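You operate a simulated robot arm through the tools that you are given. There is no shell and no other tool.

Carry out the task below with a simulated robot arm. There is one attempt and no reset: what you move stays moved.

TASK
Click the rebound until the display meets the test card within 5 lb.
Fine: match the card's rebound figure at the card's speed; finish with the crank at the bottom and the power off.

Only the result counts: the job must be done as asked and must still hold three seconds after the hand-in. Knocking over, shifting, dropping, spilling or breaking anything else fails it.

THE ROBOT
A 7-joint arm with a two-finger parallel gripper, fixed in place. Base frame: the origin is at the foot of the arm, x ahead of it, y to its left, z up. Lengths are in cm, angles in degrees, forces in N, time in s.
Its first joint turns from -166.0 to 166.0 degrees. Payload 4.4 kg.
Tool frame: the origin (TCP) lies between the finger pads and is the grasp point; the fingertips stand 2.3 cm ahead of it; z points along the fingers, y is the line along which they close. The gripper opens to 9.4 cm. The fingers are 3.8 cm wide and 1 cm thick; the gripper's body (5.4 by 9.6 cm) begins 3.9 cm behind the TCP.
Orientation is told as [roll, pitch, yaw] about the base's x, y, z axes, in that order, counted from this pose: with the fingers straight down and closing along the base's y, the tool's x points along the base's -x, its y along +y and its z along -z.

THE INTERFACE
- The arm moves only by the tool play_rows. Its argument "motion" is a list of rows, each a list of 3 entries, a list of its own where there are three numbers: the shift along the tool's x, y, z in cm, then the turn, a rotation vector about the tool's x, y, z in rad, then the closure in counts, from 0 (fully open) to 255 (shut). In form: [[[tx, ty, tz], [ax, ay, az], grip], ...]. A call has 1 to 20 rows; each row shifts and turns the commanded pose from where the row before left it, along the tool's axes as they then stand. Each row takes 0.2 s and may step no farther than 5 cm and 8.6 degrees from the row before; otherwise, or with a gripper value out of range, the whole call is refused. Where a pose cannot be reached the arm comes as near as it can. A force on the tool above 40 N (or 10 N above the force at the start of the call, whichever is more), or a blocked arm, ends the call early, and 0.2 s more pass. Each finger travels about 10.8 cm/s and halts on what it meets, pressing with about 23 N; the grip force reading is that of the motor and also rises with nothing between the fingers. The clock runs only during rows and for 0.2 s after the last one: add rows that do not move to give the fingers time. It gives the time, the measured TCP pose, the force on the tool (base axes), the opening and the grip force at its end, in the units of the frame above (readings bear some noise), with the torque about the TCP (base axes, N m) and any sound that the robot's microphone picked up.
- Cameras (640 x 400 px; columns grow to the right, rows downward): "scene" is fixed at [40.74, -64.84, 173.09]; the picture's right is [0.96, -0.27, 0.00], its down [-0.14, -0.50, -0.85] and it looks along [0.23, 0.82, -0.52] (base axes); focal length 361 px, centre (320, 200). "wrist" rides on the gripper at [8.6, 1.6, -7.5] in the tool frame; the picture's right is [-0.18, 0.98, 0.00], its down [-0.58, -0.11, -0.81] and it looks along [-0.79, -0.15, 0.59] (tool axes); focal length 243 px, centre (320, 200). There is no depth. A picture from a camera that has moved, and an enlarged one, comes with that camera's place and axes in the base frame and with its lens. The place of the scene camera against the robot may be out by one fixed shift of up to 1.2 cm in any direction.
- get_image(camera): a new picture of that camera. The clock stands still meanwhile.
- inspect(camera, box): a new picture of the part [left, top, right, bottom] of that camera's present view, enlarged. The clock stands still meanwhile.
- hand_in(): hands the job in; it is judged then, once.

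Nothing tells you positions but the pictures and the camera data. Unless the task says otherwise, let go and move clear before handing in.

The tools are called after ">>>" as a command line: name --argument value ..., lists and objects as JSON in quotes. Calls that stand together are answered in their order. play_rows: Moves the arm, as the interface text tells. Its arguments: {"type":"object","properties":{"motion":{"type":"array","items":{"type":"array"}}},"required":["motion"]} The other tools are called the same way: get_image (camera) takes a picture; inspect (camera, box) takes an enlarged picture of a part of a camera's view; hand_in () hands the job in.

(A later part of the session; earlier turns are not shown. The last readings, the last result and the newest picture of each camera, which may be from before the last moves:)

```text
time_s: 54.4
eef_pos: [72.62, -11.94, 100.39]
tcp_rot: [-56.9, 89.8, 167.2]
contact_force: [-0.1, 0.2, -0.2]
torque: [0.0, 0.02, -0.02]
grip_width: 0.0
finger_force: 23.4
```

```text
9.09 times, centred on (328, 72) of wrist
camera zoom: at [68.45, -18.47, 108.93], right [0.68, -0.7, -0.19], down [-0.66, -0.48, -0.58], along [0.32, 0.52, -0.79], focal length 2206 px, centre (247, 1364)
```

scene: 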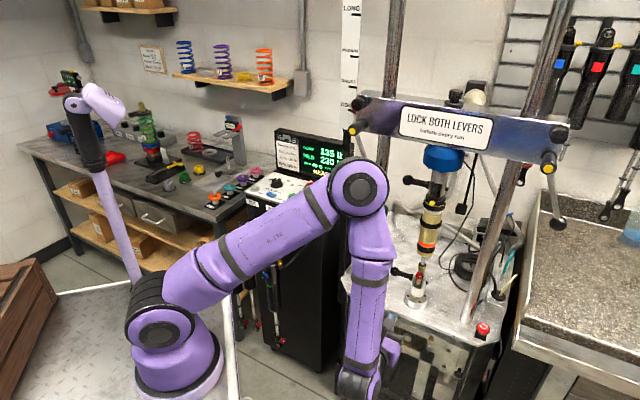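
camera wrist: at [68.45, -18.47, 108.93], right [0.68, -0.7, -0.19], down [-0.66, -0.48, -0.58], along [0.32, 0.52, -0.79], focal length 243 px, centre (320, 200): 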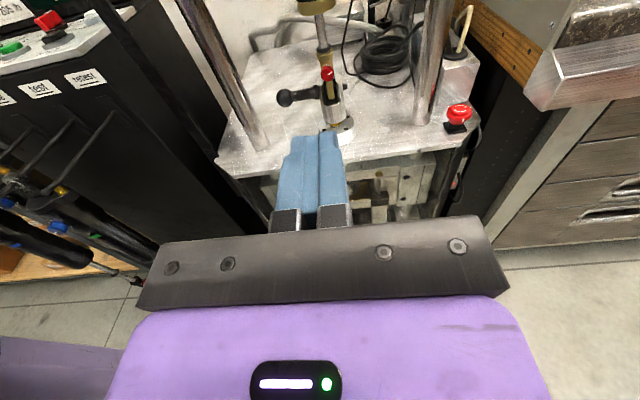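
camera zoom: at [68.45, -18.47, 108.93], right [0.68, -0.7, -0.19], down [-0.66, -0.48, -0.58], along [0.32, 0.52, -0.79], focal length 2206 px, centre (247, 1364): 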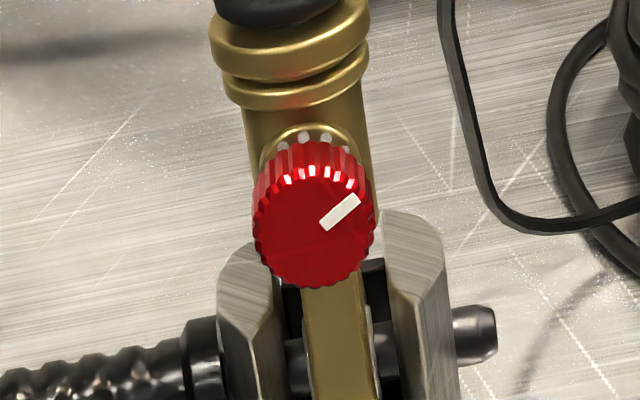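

Knob index points to about 2 o'clock; knob axis r-position matches the tool. I'll lower to knob height, advance to about 15 cm short of it, and open the fingers partway.

>>> play_rows --motion '[[[-2.8, 0, 4], [0, 0, 0], 110], [[-2.8, 0, 4], [0, 0, 0], 110], [[-2.8, 0, 4], [0, 0, 0], 110], [[-2.8, 0, 4], [0, 0, 0], 110], [[0, 0, 0], [0, 0, 0], 110], [[0, 0, 0], [0, 0, 0], 110]]'

>>> get_image --camera "wrist"

>>> get_image --camera "scene"

```text
time_s: 55.8
eef_pos: [83.97, -0.76, 89.0]
tcp_rot: [-53.7, 89.7, 170.6]
contact_force: [-0.6, 0.6, -0.3]
torque: [-0.01, -0.02, 0.02]
grip_width: 5.37
finger_force: 0.1
```

```text
taken
camera wrist: at [79.8, -7.26, 97.7], right [0.68, -0.71, -0.19], down [-0.66, -0.48, -0.58], along [0.32, 0.52, -0.79], focal length 243 px, centre (320, 200)
```

wrist: 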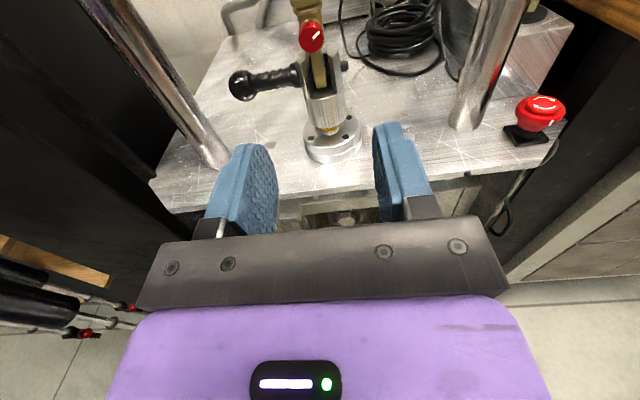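

```text
taken
```

scene: 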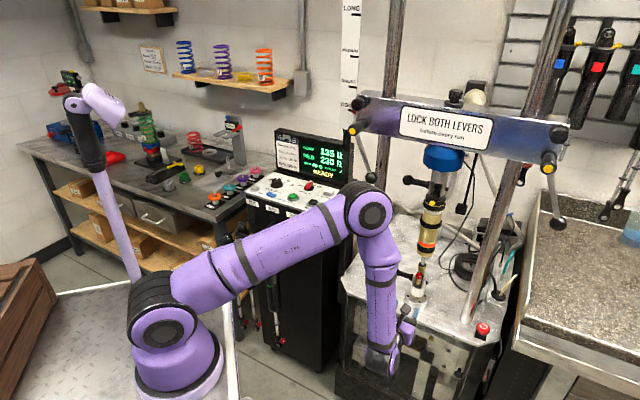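

>>> inspect --camera "wrist" --box '[270, 0, 360, 80]'

>>> inspect --camera "scene" --box '[370, 250, 440, 390]'

```text
5.00 times, centred on (315, 40) of wrist
camera zoom: at [79.8, -7.26, 97.7], right [0.68, -0.71, -0.19], down [-0.66, -0.48, -0.58], along [0.32, 0.52, -0.79], focal length 1213 px, centre (345, 1000)
```

zoom: 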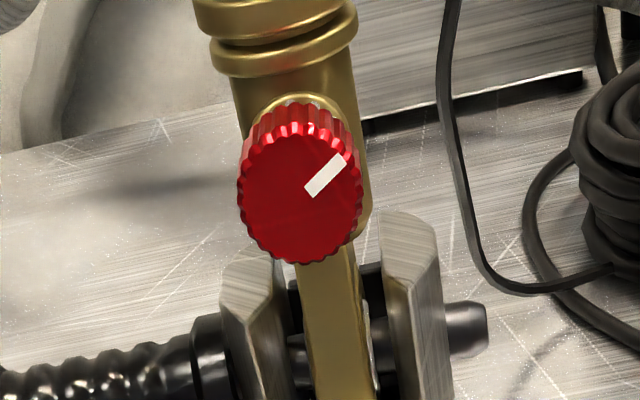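

```text
2.86 times, centred on (405, 320) of scene
camera zoom: at [40.74, -64.84, 173.09], right [0.96, -0.27, 0.0], down [-0.14, -0.5, -0.85], along [0.23, 0.82, -0.52], focal length 1031 px, centre (77, -143)
```

zoom: 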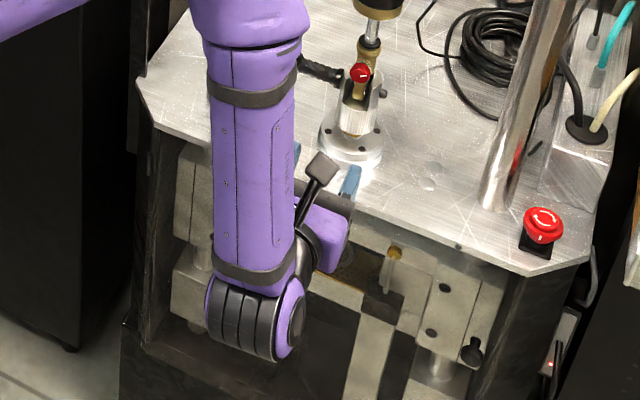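

The knob's face centre works out at up-axis depth ≈74.3, lateral ≈59.67, z≈89.5, about 1.1 cm long. I'll advance most of the way with small corrections and check again.

>>> play_rows --motion '[[[0.17, -0.12, 3.1], [0.004, 0, 0], 110], [[0.17, -0.12, 3.1], [0.004, 0, 0], 110], [[0.17, -0.12, 3.1], [0.004, 0, 0], 110], [[0, 0, 0], [0, 0, 0], 110], [[0, 0, 0], [0, 0, 0], 110]]'

>>> get_image --camera "wrist"

>>> inspect --camera "scene" --box '[370, 240, 450, 320]'

```text
time_s: 57.0
eef_pos: [90.55, 5.85, 89.59]
tcp_rot: [-55.9, 89.8, 169.0]
contact_force: [-0.1, 0.4, 0.0]
torque: [0.03, 0.01, 0.0]
grip_width: 5.33
finger_force: 0.1
```

```text
taken
camera wrist: at [86.43, -0.62, 98.17], right [0.69, -0.7, -0.19], down [-0.65, -0.49, -0.58], along [0.31, 0.52, -0.79], focal length 243 px, centre (320, 200)
```

wrist: 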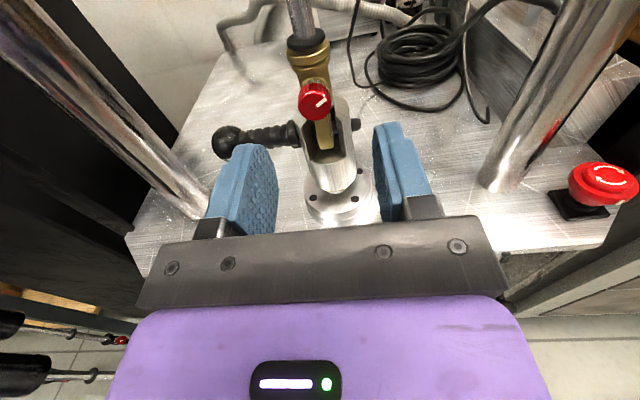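

```text
5.00 times, centred on (410, 280) of scene
camera zoom: at [40.74, -64.84, 173.09], right [0.96, -0.27, 0.0], down [-0.14, -0.5, -0.85], along [0.23, 0.82, -0.52], focal length 1804 px, centre (-130, -200)
```

zoom: 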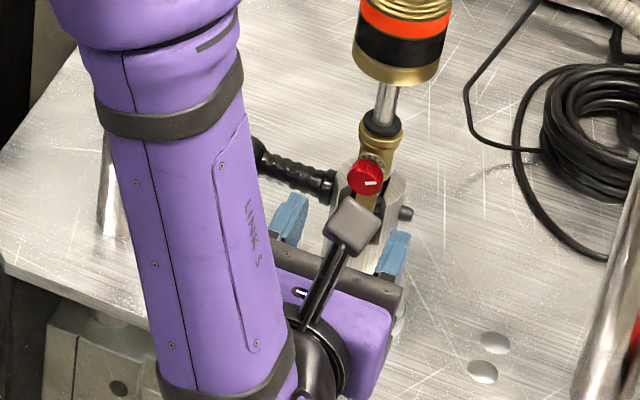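

>>> inspect --camera "wrist" --box '[265, 55, 365, 145]'

```text
4.44 times, centred on (315, 100) of wrist
camera zoom: at [86.43, -0.62, 98.17], right [0.69, -0.7, -0.19], down [-0.65, -0.49, -0.58], along [0.31, 0.52, -0.79], focal length 1078 px, centre (342, 644)
```

zoom: 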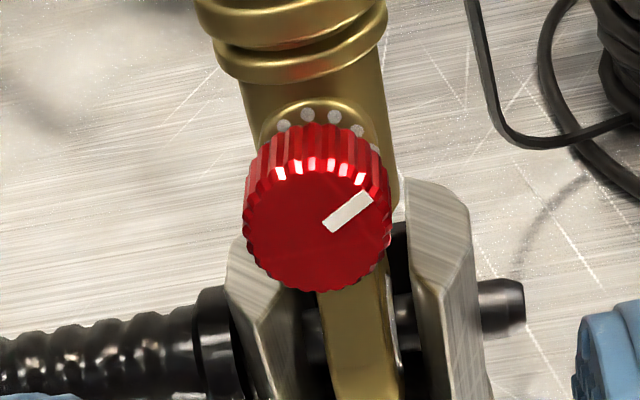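

Refined knob face: depth 74.75, lateral 59.56, z 89.3. I'll advance the last ~5 cm so the fingertips just straddle the knob without touching the clevis prongs.

>>> play_rows --motion '[[[-0.15, -0.17, 2.5], [0, 0, 0], 110], [[-0.15, -0.17, 1.5], [0, 0, 0], 110], [[0, 0, 1.0], [0, 0, 0], 110], [[0, 0, 0], [0, 0, 0], 110], [[0, 0, 0], [0, 0, 0], 110]]'

>>> get_image --camera "wrist"

>>> inspect --camera "wrist" --box '[200, 80, 440, 240]'

```text
time_s: 58.2
eef_pos: [93.79, 9.84, 89.2]
tcp_rot: [-56.7, 89.8, 168.2]
contact_force: [-0.2, -1.1, -0.1]
torque: [0.0, 0.03, 0.02]
grip_width: 5.36
finger_force: 0.1
```

```text
taken
camera wrist: at [89.72, 3.2, 97.83], right [0.69, -0.7, -0.19], down [-0.65, -0.49, -0.58], along [0.31, 0.52, -0.79], focal length 243 px, centre (320, 200)
```

wrist: 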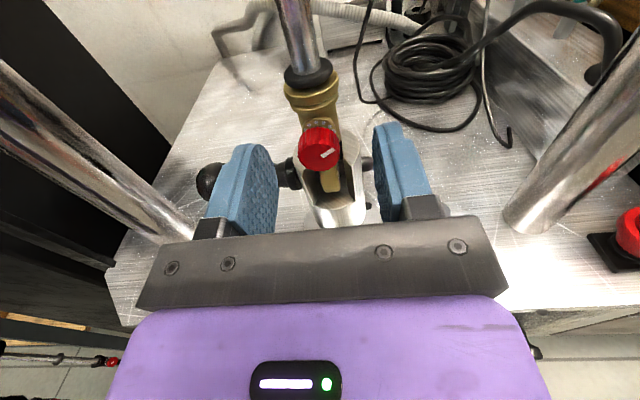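

```text
2.50 times, centred on (320, 160) of wrist
camera zoom: at [89.72, 3.2, 97.83], right [0.69, -0.7, -0.19], down [-0.65, -0.49, -0.58], along [0.31, 0.52, -0.79], focal length 606 px, centre (320, 300)
```

zoom: 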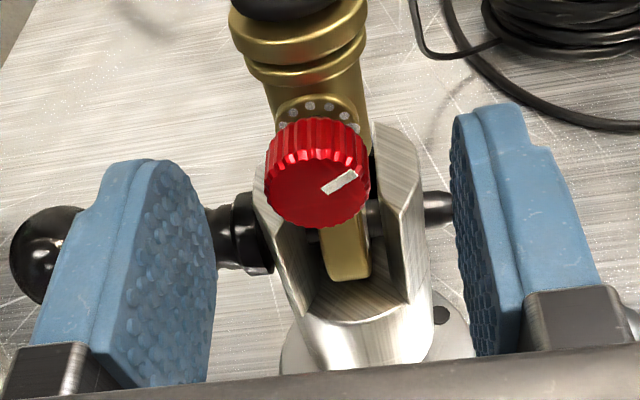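

The knob face is at depth ≈75.0 and the tips reach 75.6. I'll go 0.25 cm deeper, centre laterally by 0.2 cm, and close on the knob.

>>> play_rows --motion '[[[0, 0.1, 0.15], [0, 0, 0], 110], [[0, 0.1, 0.15], [0, 0, 0], 110], [[0, 0, 0], [0, 0, 0], 180], [[0, 0, 0], [0, 0, 0], 220], [[0, 0, 0], [0, 0, 0], 255], [[0, 0, 0], [0, 0, 0], 255], [[0, 0, 0], [0, 0, 0], 255]]'

>>> inspect --camera "wrist" --box '[200, 80, 440, 240]'

```text
time_s: 59.8
eef_pos: [94.16, 9.65, 89.42]
tcp_rot: [-54.4, 89.8, 170.6]
contact_force: [-5.6, -2.2, 0.8]
torque: [0.06, 0.0, 0.16]
grip_width: 2.2
finger_force: 22.9
```

```text
2.50 times, centred on (320, 160) of wrist
camera zoom: at [90.07, 3.18, 97.89], right [0.69, -0.7, -0.19], down [-0.65, -0.49, -0.58], along [0.31, 0.52, -0.79], focal length 606 px, centre (320, 300)
```

zoom: 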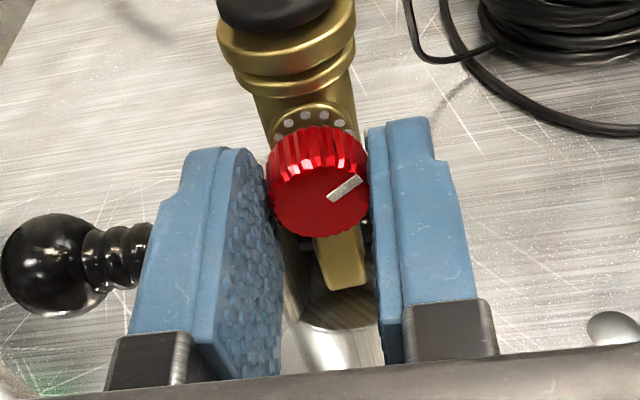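

Gripped at 2.2 cm. Now turning counter-clockwise in small steps, listening for clicks.

>>> play_rows --motion '[[[0, 0, 0], [0, 0, -0.07], 255], [[0, 0, 0], [0, 0, -0.07], 255], [[0, 0, 0], [0, 0, -0.07], 255], [[0, 0, 0], [0, 0, -0.07], 255], [[0, 0, 0], [0, 0, -0.07], 255], [[0, 0, 0], [0, 0, 0], 255]]'

>>> inspect --camera "wrist" --box '[200, 80, 440, 240]'

>>> get_image --camera "scene"

```text
time_s: 61.2
eef_pos: [94.17, 9.85, 89.46]
tcp_rot: [89.7, 69.9, -45.3]
contact_force: [-13.2, 6.8, -0.5]
torque: [0.1, -0.14, 0.68]
grip_width: 2.17
finger_force: 23.1
```

```text
2.50 times, centred on (320, 160) of wrist
camera zoom: at [87.84, 5.47, 97.93], right [0.7, -0.7, 0.16], down [-0.5, -0.64, -0.58], along [0.51, 0.32, -0.8], focal length 606 px, centre (320, 300)
```

zoom: 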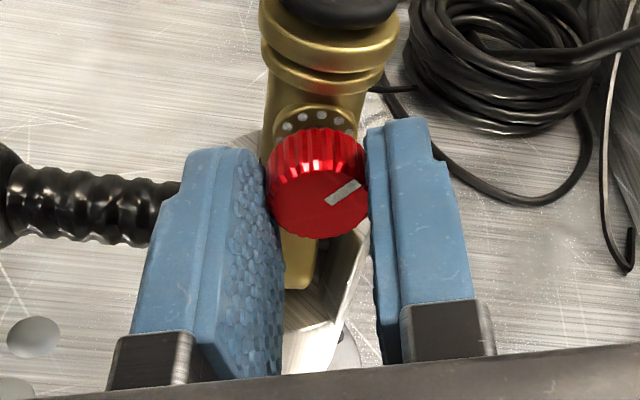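

```text
taken
```

scene: 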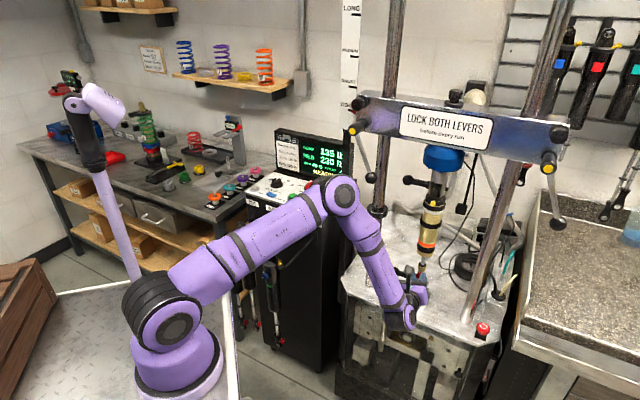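

The knob turned ~20° with the gripper; no click yet. Continuing in small increments.

>>> play_rows --motion '[[[0, 0, 0], [0, 0, -0.07], 255], [[0, 0, 0], [0, 0, -0.07], 255], [[0, 0, 0], [0, 0, -0.04], 255]]'

>>> inspect --camera "wrist" --box '[200, 80, 440, 240]'

```text
time_s: 62.0
eef_pos: [94.2, 9.79, 89.26]
tcp_rot: [89.8, 59.7, -45.3]
contact_force: [-12.8, 11.4, 0.2]
torque: [0.12, -0.12, 0.77]
grip_width: 2.16
finger_force: 22.4
```

```text
2.50 times, centred on (320, 160) of wrist
camera zoom: at [86.77, 6.56, 97.54], right [0.67, -0.67, 0.34], down [-0.43, -0.71, -0.56], along [0.61, 0.22, -0.76], focal length 606 px, centre (320, 300)
```

zoom: 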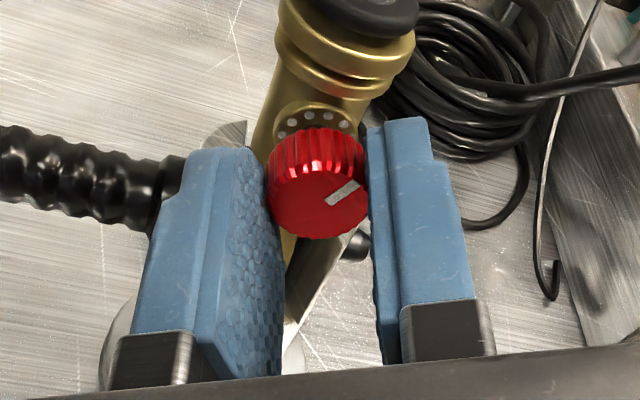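

>>> play_rows --motion '[[[0, 0, 0], [0, 0, -0.07], 255], [[0, 0, 0], [0, 0, -0.07], 255], [[0, 0, 0], [0, 0, -0.07], 255]]'

>>> inspect --camera "wrist" --box '[200, 80, 440, 240]'

```text
time_s: 62.8
eef_pos: [94.11, 9.79, 89.29]
tcp_rot: [89.9, 47.7, -45.4]
contact_force: [-12.9, 13.9, 0.0]
torque: [0.1, -0.07, 0.87]
grip_width: 2.13
finger_force: 22.8
```

```text
2.50 times, centred on (320, 160) of wrist
camera zoom: at [85.62, 7.71, 96.74], right [0.6, -0.6, 0.53], down [-0.35, -0.79, -0.5], along [0.72, 0.12, -0.69], focal length 606 px, centre (320, 300)
```

zoom: 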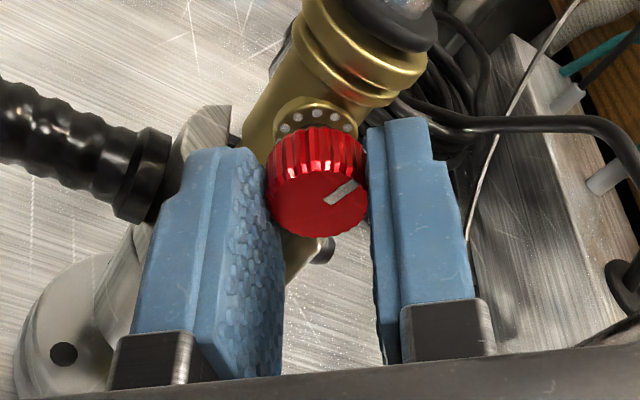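

Still no audible click after ~42°. I'll release and look at whether the knob settles into a detent.

>>> play_rows --motion '[[[0, 0, 0], [0, 0, 0], 110], [[0, 0, 0], [0, 0, 0], 110], [[0, 0, 0], [0, 0, 0], 110]]'

>>> inspect --camera "wrist" --box '[200, 80, 440, 240]'

>>> inspect --camera "scene" --box '[390, 240, 454, 310]'

```text
time_s: 63.6
eef_pos: [94.31, 9.73, 89.37]
tcp_rot: [89.8, 47.7, -45.3]
contact_force: [0.0, 0.7, 0.1]
torque: [0.03, 0.0, -0.01]
grip_width: 5.37
finger_force: 0.1
```

```text
2.50 times, centred on (320, 160) of wrist
camera zoom: at [85.67, 7.63, 96.77], right [0.6, -0.6, 0.52], down [-0.35, -0.79, -0.5], along [0.72, 0.12, -0.69], focal length 606 px, centre (320, 300)
```

zoom: 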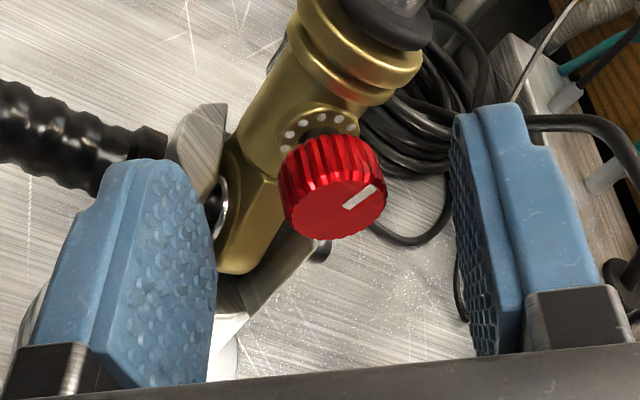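

```text
5.71 times, centred on (422, 275) of scene
camera zoom: at [40.74, -64.84, 173.09], right [0.96, -0.27, 0.0], down [-0.14, -0.5, -0.85], along [0.23, 0.82, -0.52], focal length 2062 px, centre (-263, -229)
```

zoom: 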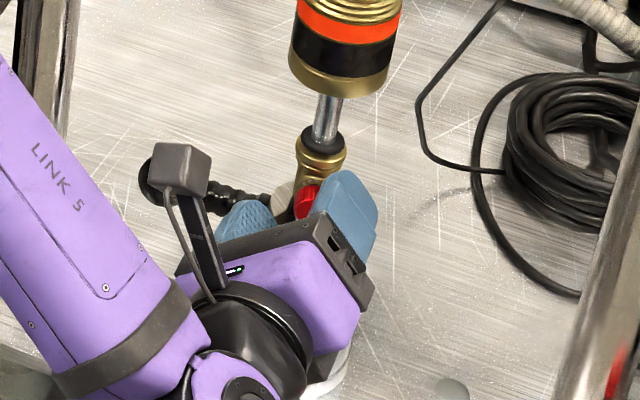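

Released; the knob stayed where it was turned (no spring-back). It sits about 0.3 cm off the gripper centre, so I'll re-centre, re-grip and turn a bit further to ~60° total before a test run.

>>> play_rows --motion '[[[-0.05, 0.3, 0], [0, 0, 0], 110], [[0, 0, 0], [0, 0, 0], 110], [[0, 0, 0], [0, 0, 0], 180], [[0, 0, 0], [0, 0, 0], 255], [[0, 0, 0], [0, 0, 0], 255], [[0, 0, 0], [0, 0, 0], 255], [[0, 0, 0], [0, 0, -0.06], 255], [[0, 0, 0], [0, 0, -0.06], 255], [[0, 0, 0], [0, 0, -0.06], 255], [[0, 0, 0], [0, 0, -0.06], 255], [[0, 0, 0], [0, 0, -0.06], 255], [[0, 0, 0], [0, 0, 0], 255]]'

>>> inspect --camera "wrist" --box '[200, 80, 440, 240]'

```text
time_s: 66.2
eef_pos: [94.41, 9.69, 89.34]
tcp_rot: [89.8, 30.6, -45.2]
contact_force: [-19.7, 15.0, -13.2]
torque: [-0.24, 0.31, 1.13]
grip_width: 2.21
finger_force: 23.2
```

```text
2.50 times, centred on (320, 160) of wrist
camera zoom: at [84.41, 9.01, 95.1], right [0.47, -0.46, 0.75], down [-0.26, -0.89, -0.39], along [0.85, -0.01, -0.53], focal length 606 px, centre (320, 300)
```

zoom: 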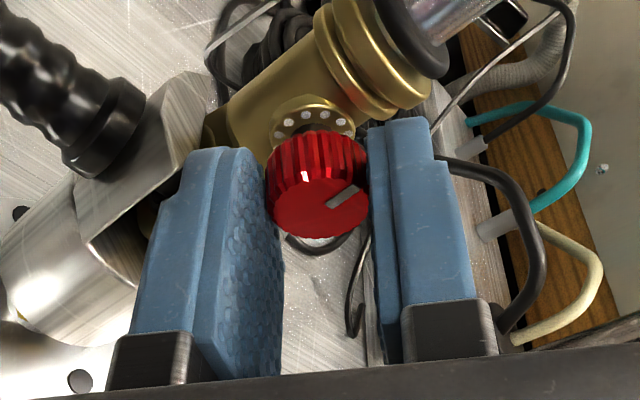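

The side load has grown, so the grip isn't centred. I'll release, back straight out about 4 cm, and re-measure the knob's position from here.

>>> play_rows --motion '[[[0, 0, 0], [0, 0, 0], 110], [[0, 0, 0], [0, 0, 0], 110], [[0, 0, 0], [0, 0, 0], 110]]'

>>> inspect --camera "wrist" --box '[200, 80, 440, 240]'

```text
time_s: 67.0
eef_pos: [94.45, 9.54, 89.49]
tcp_rot: [89.9, 30.5, -45.2]
contact_force: [-0.4, 0.0, 0.8]
torque: [0.0, 0.0, -0.01]
grip_width: 5.35
finger_force: 0.1
```

```text
2.50 times, centred on (320, 160) of wrist
camera zoom: at [84.44, 8.86, 95.23], right [0.46, -0.47, 0.75], down [-0.26, -0.88, -0.39], along [0.85, -0.01, -0.53], focal length 606 px, centre (320, 300)
```

zoom: 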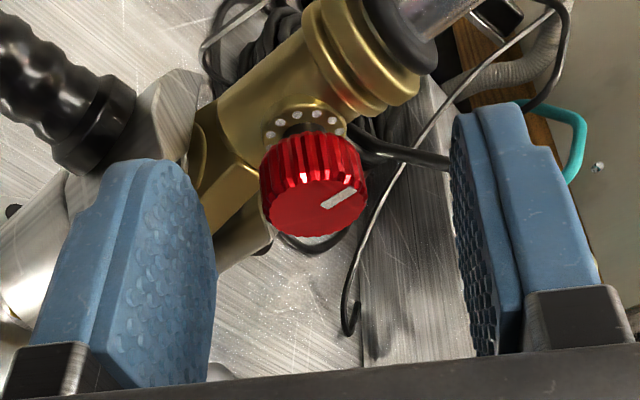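

I now have a consistent knob axis (lateral 59.7, z 89.3) and the knob has been turned ~60° CCW. Time for a test run: I'll back out and roll the camera back on top.

>>> play_rows --motion '[[[0, 0, -3], [0, 0, 0], 110], [[0, 0, -4.5], [0, 0, 0], 110], [[0, 0, -4.5], [0, 0, 0], 110], [[0, 0, -4.5], [0, 0, 0], 110], [[0, 0, -4.5], [0, 0, 0], 110], [[0, 0, 0], [0, 0, 0.148], 255], [[0, 0, 0], [0, 0, 0.148], 255], [[0, 0, 0], [0, 0, 0.148], 255], [[0, 0, 0], [0, 0, 0.148], 255], [[0, 0, 0], [0, 0, 0.148], 255], [[0, 0, 0], [0, 0, 0.148], 255], [[0, 0, 0], [0, 0, 0.148], 255], [[0, 0, 0], [0, 0, 0], 255]]'

>>> get_image --camera "wrist"

>>> get_image --camera "scene"

```text
time_s: 70.0
eef_pos: [82.94, -2.24, 94.34]
tcp_rot: [-174.4, 83.3, 49.3]
contact_force: [-0.5, -1.0, -1.1]
torque: [-0.01, -0.04, 0.05]
grip_width: 0.01
finger_force: 22.7
out of reach, approached as far as the arm can: row 5
stopped in row 13: the arm was blocked; the commanded pose is now the measured one
```

```text
taken
camera wrist: at [78.12, -9.32, 101.95], right [0.69, -0.69, -0.19], down [-0.61, -0.43, -0.67], along [0.38, 0.58, -0.72], focal length 243 px, centre (320, 200)
```

wrist: 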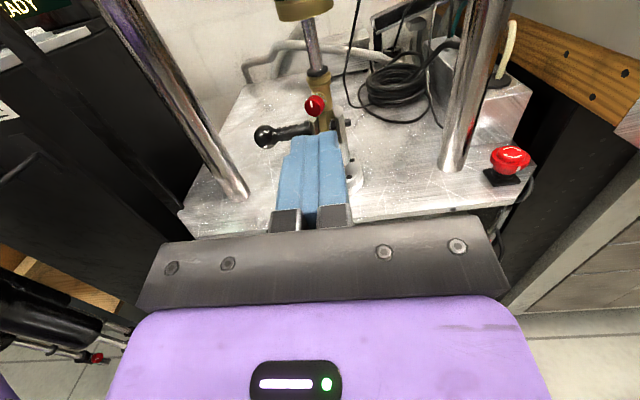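

```text
taken
```

scene: 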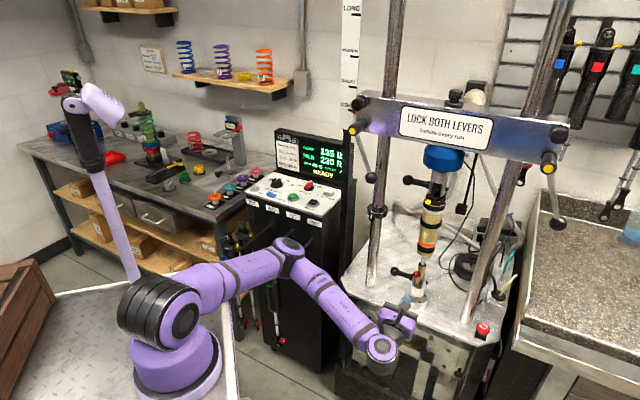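

The arm folded too tightly while retreating at that height and stopped, with nothing touched. I'll raise the tool to open up the arm's posture.

>>> play_rows --motion '[[[3, 0, 0], [0, 0, 0], 255], [[4, 0, 0], [0, 0, 0], 255], [[4, 0, 0], [0, 0, 0], 255], [[4, 0, 0], [0, 0, 0], 255], [[4, 0, 0], [0, 0, 0], 255], [[0, 0, 0], [0, 0, 0], 255]]'

>>> get_image --camera "scene"

>>> get_image --camera "wrist"

```text
time_s: 71.4
eef_pos: [81.88, -3.77, 112.97]
tcp_rot: [-174.1, 83.7, 50.0]
contact_force: [0.0, 0.9, -1.2]
torque: [0.01, -0.02, 0.02]
grip_width: 0.0
finger_force: 23.0
```

```text
taken
```

scene: 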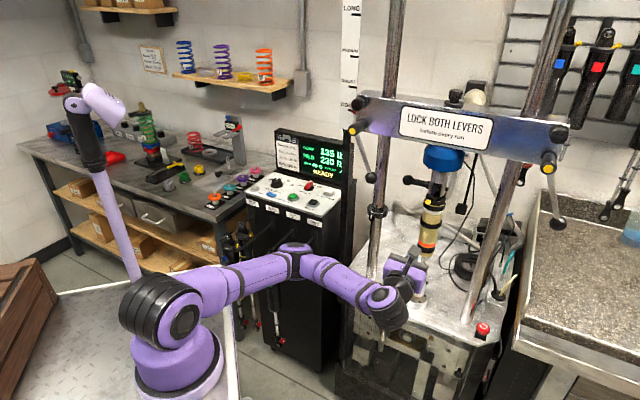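

```text
taken
camera wrist: at [77.01, -10.83, 120.71], right [0.7, -0.69, -0.19], down [-0.61, -0.43, -0.66], along [0.38, 0.58, -0.72], focal length 243 px, centre (320, 200)
```

wrist: 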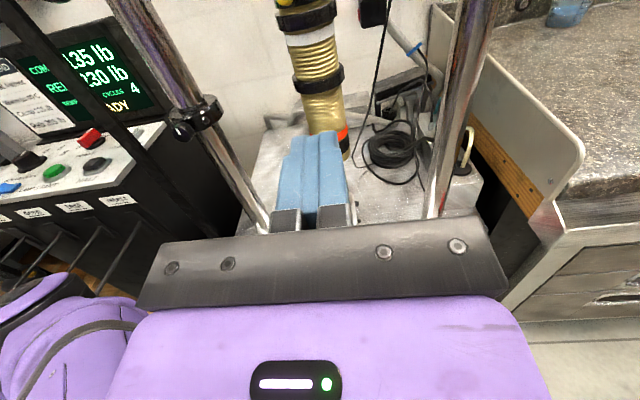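

Clear now. I'll tilt the tool to about 45° down so I can press panel buttons while keeping the camera on top.

>>> play_rows --motion '[[[0, 0, -2], [0, -0.13, 0], 255], [[0, 0, -2], [0, -0.13, 0], 255], [[0, 0, -1], [0, -0.13, 0], 255], [[0, 0, 0], [0, -0.13, 0], 255], [[0, 0, 0], [0, -0.13, 0], 255], [[0, 0, 0], [0, -0.13, 0], 255], [[0, 0, 0], [0, -0.13, 0], 255], [[0, 0, 0], [0, 0, 0], 255]]'

>>> get_image --camera "scene"

>>> get_image --camera "wrist"

```text
time_s: 73.2
eef_pos: [82.21, -3.23, 115.58]
tcp_rot: [-36.1, 89.0, -172.5]
contact_force: [-0.1, -0.2, 0.1]
torque: [0.03, -0.02, 0.03]
grip_width: 0.0
finger_force: 22.9
out of reach, approached as far as the arm can: row 1, 2, 3, 4, 5, 6, 7
```

```text
taken
```

scene: 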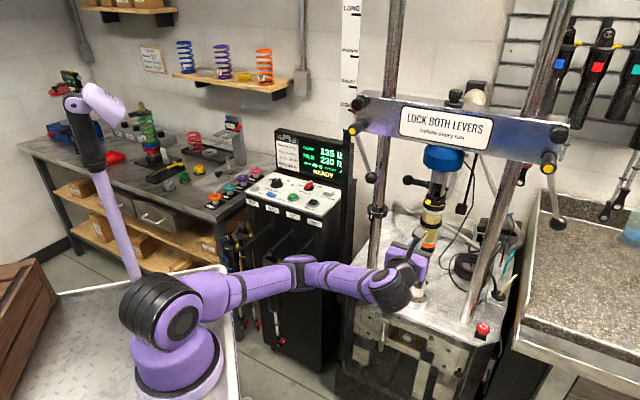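

```text
taken
camera wrist: at [78.08, -9.64, 124.25], right [0.67, -0.71, -0.2], down [-0.67, -0.48, -0.57], along [0.31, 0.51, -0.8], focal length 243 px, centre (320, 200)
```

wrist: 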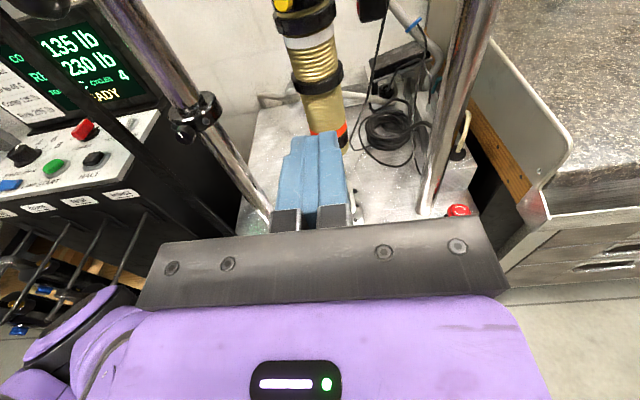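

The wrist hit a joint limit in that direction. I'll undo the tilt command and instead retrace the way I came: roll to camera-right, then tilt down.

>>> play_rows --motion '[[[0, 0, 0], [0, 0.13, 0], 255], [[0, 0, 0], [0, 0.13, 0], 255], [[0, 0, 0], [0, 0.13, 0], 255], [[0, 0, 0], [0, 0.13, 0], 255], [[0, 0, 0], [0, 0.13, 0], 255], [[0, 0, 0], [0, 0.13, 0], 255], [[0, 0, 0], [0, 0.1, 0], 255], [[0, 0, 0], [0, 0, 0], 255]]'

>>> play_rows --motion '[[[0, 0, 0], [0, 0, 0.14], 255], [[0, 0, 0], [0, 0, 0.14], 255], [[0, 0, 0], [0, 0, 0.14], 255], [[0, 0, 0], [0, 0, 0.14], 255], [[0, 0, 0], [0, 0, 0], 255]]'

>>> get_image --camera "scene"

>>> get_image --camera "wrist"

```text
time_s: 75.0
eef_pos: [82.26, -3.27, 115.74]
tcp_rot: [-179.1, 40.4, 44.1]
contact_force: [-0.6, 0.9, -0.5]
torque: [0.0, 0.0, 0.03]
grip_width: 0.0
finger_force: 23.5
```

```text
time_s: 76.2
eef_pos: [82.27, -3.16, 115.57]
tcp_rot: [-155.0, 32.8, 83.5]
contact_force: [-0.3, 0.1, 0.6]
torque: [0.02, -0.02, 0.0]
grip_width: 0.0
finger_force: 22.9
```

```text
taken
```

scene: 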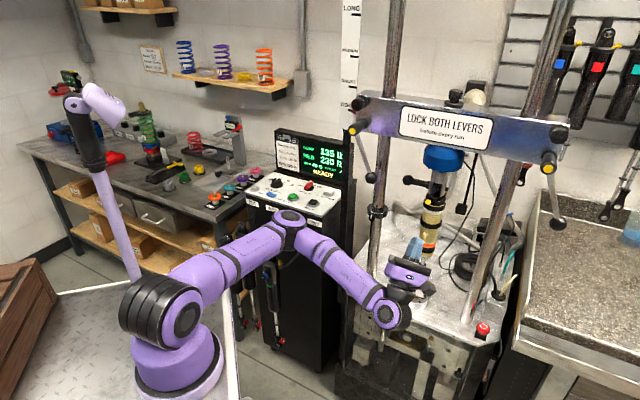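

```text
taken
camera wrist: at [79.2, -14.38, 113.95], right [0.88, -0.17, -0.45], down [-0.42, 0.17, -0.89], along [0.23, 0.97, 0.07], focal length 243 px, centre (320, 200)
```

wrist: 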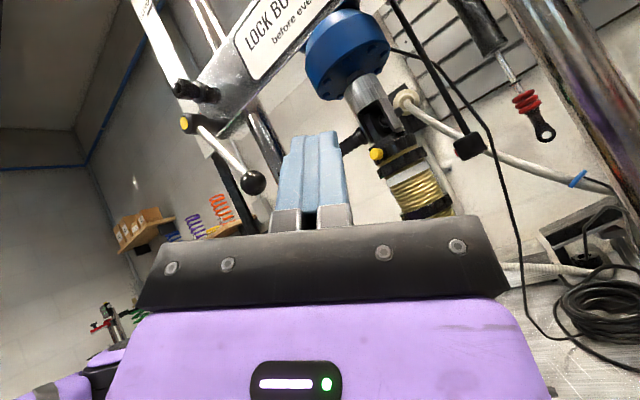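

The out-of-reach rows had been dropped, so undoing them tipped the tool upward. I'll rotate it back to level about the bar-parallel axis and continue the roll to camera-right.

>>> play_rows --motion '[[[0, 0, 0], [-0.073, -0.119, -0.004], 255], [[0, 0, 0], [-0.073, -0.119, -0.004], 255], [[0, 0, 0], [-0.073, -0.119, -0.004], 255], [[0, 0, 0], [-0.073, -0.119, -0.004], 255], [[0, 0, 0], [-0.073, -0.119, -0.004], 255], [[0, 0, 0], [-0.073, -0.119, -0.004], 255], [[0, 0, 0], [0, 0, 0], 255]]'

>>> get_image --camera "wrist"

>>> get_image --camera "scene"

```text
time_s: 77.8
eef_pos: [82.17, -3.02, 115.52]
tcp_rot: [-92.8, 58.6, 131.0]
contact_force: [0.6, 0.2, -0.5]
torque: [0.03, 0.01, -0.03]
grip_width: 0.01
finger_force: 23.4
```

```text
taken
camera wrist: at [80.65, -12.75, 121.8], right [0.52, -0.53, -0.67], down [-0.85, -0.26, -0.46], along [0.07, 0.81, -0.58], focal length 243 px, centre (320, 200)
```

wrist: 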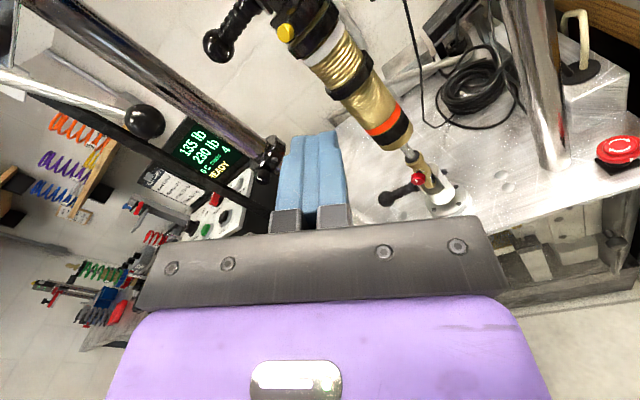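

```text
taken
```

scene: 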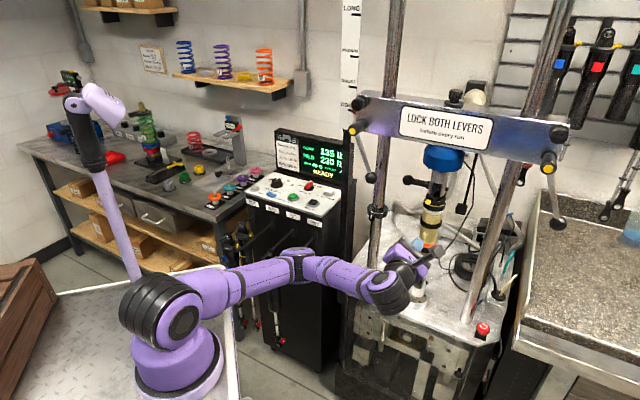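

>>> play_rows --motion '[[[0, 0, -1], [0, 0, 0.145], 255], [[0, 0, -1], [0, 0, 0.145], 255], [[0, 0, -1], [0, 0, 0.145], 255], [[0, 0, -1], [0, 0, 0.145], 255], [[0, 0, 0], [0, 0, 0], 255]]'

>>> get_image --camera "scene"

```text
time_s: 79.0
eef_pos: [81.25, -4.14, 115.65]
tcp_rot: [-91.9, 25.3, 132.5]
contact_force: [0.2, -0.1, -0.3]
torque: [-0.02, -0.04, 0.0]
grip_width: 0.0
finger_force: 23.1
out of reach, approached as far as the arm can: row 2, 3, 4
```

```text
taken
```

scene: 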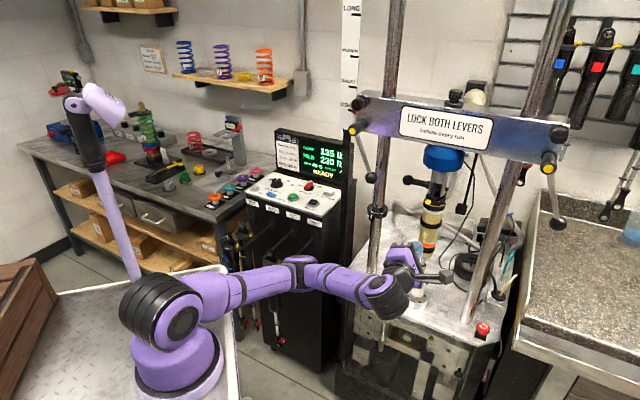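

>>> play_rows --motion '[[[0, 0, 0], [-0.127, -0.059, 0], 255], [[0, 0, 0], [-0.127, -0.059, 0], 255], [[0, 0, 0], [-0.127, -0.059, 0], 255], [[0, 0, 0], [0, 0, 0], 255]]'

>>> get_image --camera "scene"

>>> get_image --camera "wrist"

```text
time_s: 80.0
eef_pos: [81.35, -4.24, 115.65]
tcp_rot: [-92.0, 25.4, 132.3]
contact_force: [0.8, 0.2, 0.6]
torque: [0.0, 0.03, 0.03]
grip_width: 0.0
finger_force: 23.4
out of reach, approached as far as the arm can: row 1, 2, 3
```

```text
taken
```

scene: 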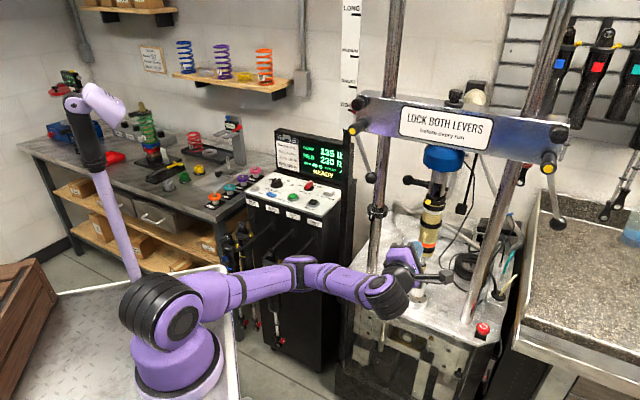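

```text
taken
camera wrist: at [81.6, -15.66, 117.58], right [0.2, -0.17, -0.97], down [-0.98, -0.13, -0.18], along [-0.1, 0.98, -0.19], focal length 243 px, centre (320, 200)
```

wrist: 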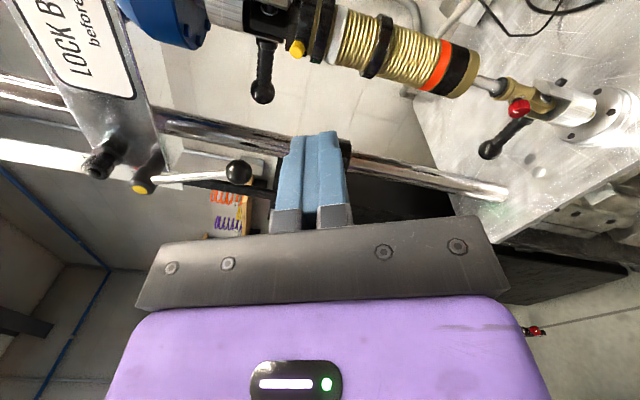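

In this elbow-low posture the wrist is at its bending limit, so I can't point down from here. Before changing posture, I'll check around the elbow and console for clearance and that nothing was disturbed.

>>> inspect --camera "scene" --box '[110, 210, 350, 370]'

>>> inspect --camera "scene" --box '[330, 200, 500, 340]'

```text
2.50 times, centred on (230, 290) of scene
camera zoom: at [40.74, -64.84, 173.09], right [0.96, -0.27, 0.0], down [-0.14, -0.5, -0.85], along [0.23, 0.82, -0.52], focal length 902 px, centre (545, -25)
```

zoom: 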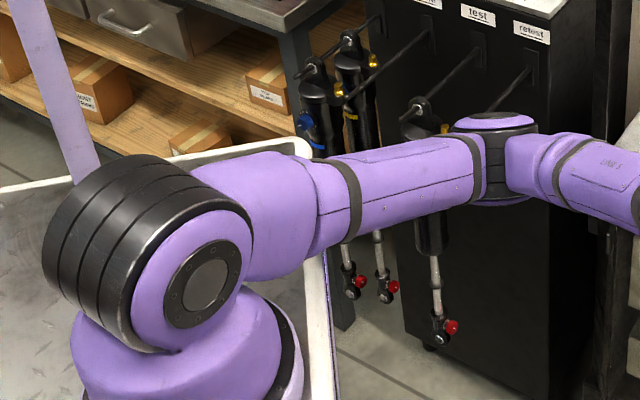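

```text
2.86 times, centred on (415, 270) of scene
camera zoom: at [40.74, -64.84, 173.09], right [0.96, -0.27, 0.0], down [-0.14, -0.5, -0.85], along [0.23, 0.82, -0.52], focal length 1031 px, centre (49, 0)
```

zoom: 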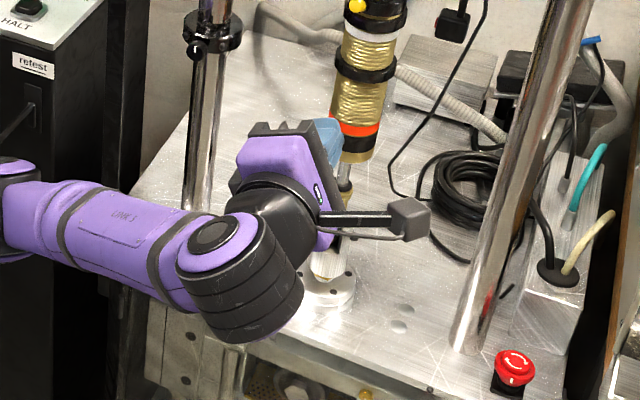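

Nothing was disturbed; the elbow is out in front of the console with clearance. I'll go back to camera-up, then return toward the earlier known-good pose at (72.6, −12, 100) to get the elbow-up posture back.

>>> play_rows --motion '[[[0, 0, 0], [0, 0, -0.145], 255], [[0, 0, 0], [0, 0, -0.145], 255], [[0, 0, 0], [0, 0, -0.145], 255], [[0, 0, 0], [0, 0, -0.145], 255], [[0, 0, 0], [0, 0, -0.145], 255], [[0, 0, 0], [0, 0, -0.145], 255], [[0, 0, 0], [0, 0, -0.145], 255], [[0, 0, 0], [0, 0, -0.12], 255], [[0, 0, 0], [0, 0, 0], 255]]'

>>> get_image --camera "wrist"

```text
time_s: 82.0
eef_pos: [81.2, -4.29, 115.6]
tcp_rot: [161.7, 88.3, 25.0]
contact_force: [0.0, 0.1, 0.3]
torque: [0.02, 0.04, -0.01]
grip_width: 0.0
finger_force: 23.1
```

```text
taken
camera wrist: at [76.73, -10.74, 123.89], right [0.68, -0.71, -0.17], down [-0.64, -0.46, -0.61], along [0.35, 0.52, -0.78], focal length 243 px, centre (320, 200)
```

wrist: 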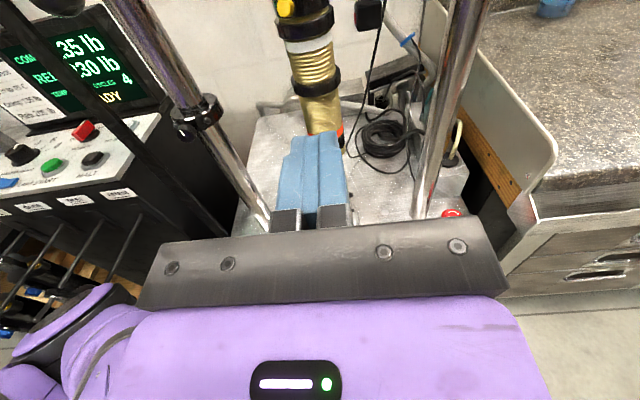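

>>> play_rows --motion '[[[-3, 0, -2.4], [0, 0, 0], 255], [[-3, 0, -2.4], [0, 0, 0], 255], [[-3, 0, -2.4], [0, 0, 0], 255], [[-3, 0, -2.4], [0, 0, 0], 255], [[-3, 0, -2.4], [0, 0, 0], 255], [[0, 0, 0], [0, 0, 0], 255], [[0, 0, 0], [0, 0, 0], 255]]'

>>> get_image --camera "scene"

```text
time_s: 83.6
eef_pos: [81.35, -4.12, 115.59]
tcp_rot: [164.5, 88.2, 27.7]
contact_force: [0.9, -0.1, -0.8]
torque: [-0.02, 0.01, 0.01]
grip_width: 0.0
finger_force: 23.3
out of reach, approached as far as the arm can: row 1, 2, 3, 4, 5
```

```text
taken
```

scene: 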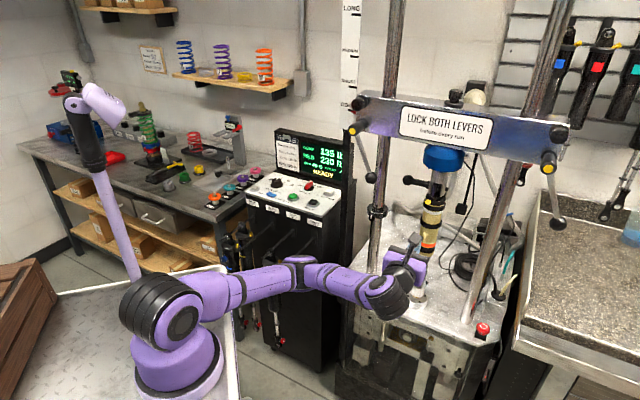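

The solver stays locally stuck here. I'll probe which motions are free, starting with a small straight-down step and a small forward step.

>>> play_rows --motion '[[[-2, 0, 0], [0, 0, 0], 255], [[0, 0, 0], [0, 0, 0], 255]]'

>>> play_rows --motion '[[[0, -2, 0], [0, 0, 0], 255], [[0, 0, 0], [0, 0, 0], 255]]'

>>> play_rows --motion '[[[0, 0, 0], [0.1, 0, 0], 255], [[0, 0, 0], [0, 0, 0], 255]]'

```text
time_s: 84.2
eef_pos: [81.38, -4.29, 113.45]
tcp_rot: [165.0, 88.2, 28.3]
contact_force: [1.1, -0.2, -0.8]
torque: [0.01, -0.01, 0.02]
grip_width: 0.01
finger_force: 22.9
```

```text
time_s: 84.8
eef_pos: [80.17, -2.75, 113.67]
tcp_rot: [165.3, 88.1, 28.5]
contact_force: [-0.5, 0.8, 0.8]
torque: [-0.02, 0.01, -0.04]
grip_width: 0.0
finger_force: 22.8
```

```text
time_s: 85.4
eef_pos: [82.34, -0.67, 113.78]
tcp_rot: [162.0, 87.8, 30.6]
contact_force: [-0.7, -0.2, -0.6]
torque: [0.0, -0.03, 0.01]
grip_width: 0.0
finger_force: 23.3
out of reach, approached as far as the arm can: row 1
```

Yawing left is blocked by the wrist-bend limit, while down and sideways are free. I'll try rolling the other way here in open air, which earlier made the arm switch posture.

>>> play_rows --motion '[[[0, 0, 0], [0, 0, -0.145], 255], [[0, 0, 0], [0, 0, -0.145], 255], [[0, 0, 0], [0, 0, -0.145], 255], [[0, 0, 0], [0, 0, -0.145], 255], [[0, 0, 0], [0, 0, -0.145], 255], [[0, 0, 0], [0, 0, -0.145], 255], [[0, 0, 0], [0, 0, -0.145], 255], [[0, 0, 0], [0, 0, 0], 255]]'

>>> get_image --camera "scene"

```text
time_s: 87.2
eef_pos: [82.54, -0.62, 114.67]
tcp_rot: [92.0, 31.1, -40.2]
contact_force: [-0.2, -0.3, 0.0]
torque: [0.02, 0.0, 0.02]
grip_width: 0.0
finger_force: 22.8
out of reach, approached as far as the arm can: row 1
```

```text
taken
```

scene: 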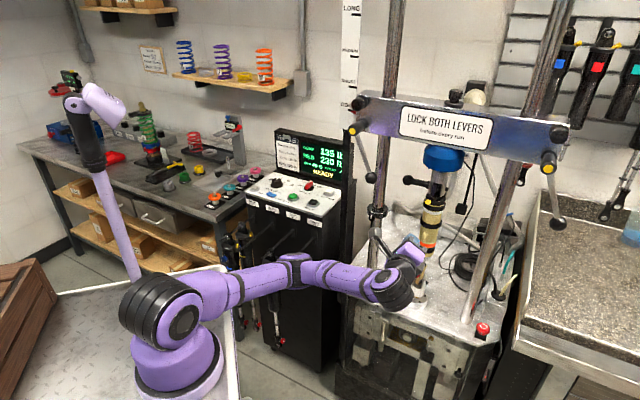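

>>> play_rows --motion '[[[0, 0, 0], [0, 0, -0.145], 255], [[0, 0, 0], [0, 0, -0.145], 255], [[0, 0, 0], [0, 0, -0.145], 255], [[0, 0, 0], [0, 0, -0.145], 255], [[0, 0, 0], [0, 0, -0.145], 255], [[0, 0, 0], [0, 0, -0.145], 255], [[0, 0, 0], [0, 0, -0.145], 255], [[0, 0, 0], [0, 0, -0.145], 255], [[0, 0, 0], [0, 0, 0], 255]]'

>>> get_image --camera "scene"

```text
time_s: 89.2
eef_pos: [82.58, -1.52, 119.39]
tcp_rot: [92.2, -35.0, -42.3]
contact_force: [0.3, -0.2, -0.9]
torque: [0.0, -0.01, 0.01]
grip_width: 0.0
finger_force: 23.4
out of reach, approached as far as the arm can: row 8
```

```text
taken
```

scene: 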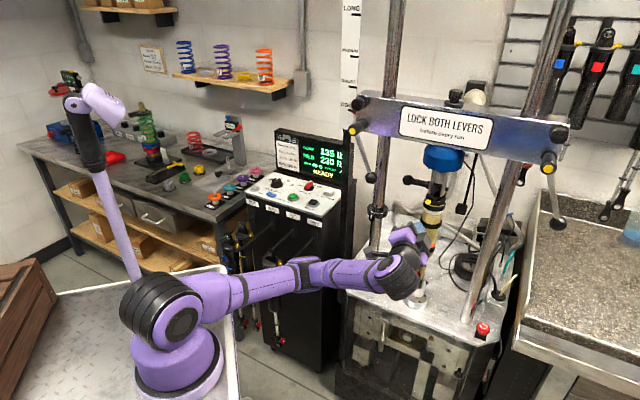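

Rolling this way only reaches the last joint's limit. I'll roll the other direction instead, all the way around, which should drive the elbow back up.

>>> play_rows --motion '[[[0, 0, 0], [0, 0, 0.148], 255], [[0, 0, 0], [0, 0, 0.148], 255], [[0, 0, 0], [0, 0, 0.148], 255], [[0, 0, 0], [0, 0, 0.148], 255], [[0, 0, 0], [0, 0, 0.148], 255], [[0, 0, 0], [0, 0, 0.148], 255], [[0, 0, 0], [0, 0, 0.148], 255], [[0, 0, 0], [0, 0, 0.148], 255], [[0, 0, 0], [0, 0, 0.148], 255], [[0, 0, 0], [0, 0, 0.148], 255], [[0, 0, 0], [0, 0, 0.148], 255], [[0, 0, 0], [0, 0, 0.148], 255], [[0, 0, 0], [0, 0, 0.148], 255], [[0, 0, 0], [0, 0, 0.148], 255], [[0, 0, 0], [0, 0, 0.148], 255], [[0, 0, 0], [0, 0, 0.148], 255], [[0, 0, 0], [0, 0, 0.148], 255], [[0, 0, 0], [0, 0, 0.148], 255], [[0, 0, 0], [0, 0, 0.148], 255], [[0, 0, 0], [0, 0, 0.148], 255]]'

>>> get_image --camera "scene"

>>> get_image --camera "wrist"

```text
time_s: 93.4
eef_pos: [82.66, -1.55, 119.35]
tcp_rot: [-92.5, 45.6, 137.1]
contact_force: [0.2, -0.6, 0.0]
torque: [0.04, -0.01, 0.0]
grip_width: 0.02
finger_force: 23.1
```

```text
taken
```

scene: 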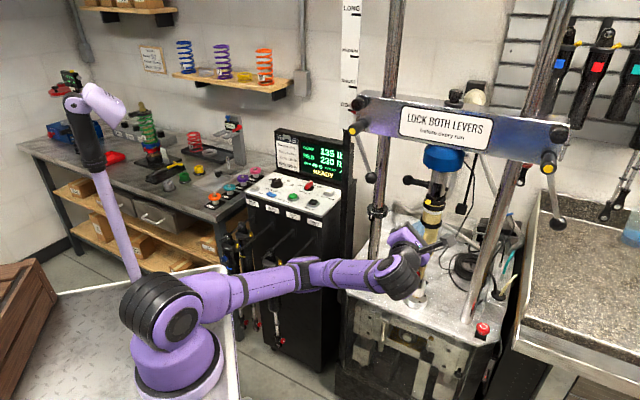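

```text
taken
camera wrist: at [82.99, -12.15, 124.06], right [0.45, -0.36, -0.82], down [-0.89, -0.28, -0.36], along [-0.1, 0.89, -0.44], focal length 243 px, centre (320, 200)
```

wrist: 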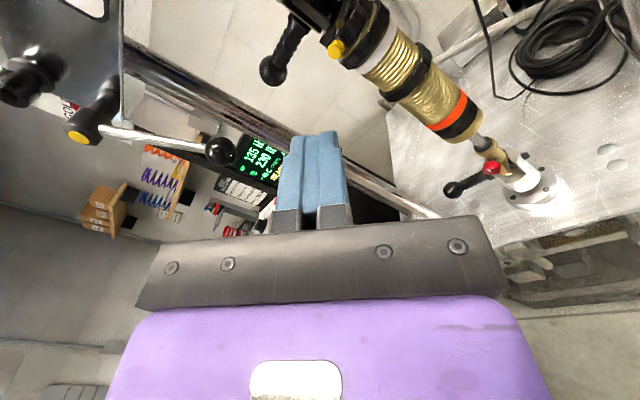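

>>> play_rows --motion '[[[0, 0, 0], [0, 0, 0.148], 255], [[0, 0, 0], [0, 0, 0.148], 255], [[0, 0, 0], [0, 0, 0.148], 255], [[0, 0, 0], [0, 0, 0.148], 255], [[0, 0, 0], [0, 0, 0.148], 255], [[0, 0, 0], [0, 0, 0.148], 255], [[0, 0, 0], [0, 0, 0.148], 255], [[0, 0, 0], [0, 0, 0.148], 255], [[0, 0, 0], [0, 0, 0.148], 255], [[0, 0, 0], [0, 0, 0.148], 255], [[0, 0, 0], [0, 0, 0.148], 255], [[0, 0, 0], [0, 0, 0.148], 255]]'

>>> get_image --camera "scene"

```text
time_s: 96.0
eef_pos: [82.64, -1.65, 119.28]
tcp_rot: [-93.2, -56.1, 141.4]
contact_force: [0.3, -0.1, -0.2]
torque: [0.03, 0.01, -0.01]
grip_width: 0.01
finger_force: 22.9
```

```text
taken
```

scene: 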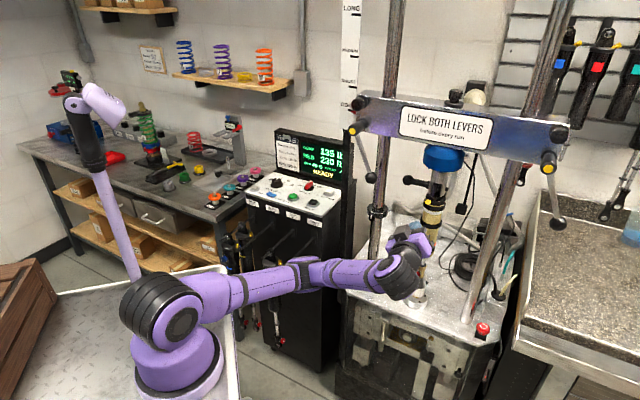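

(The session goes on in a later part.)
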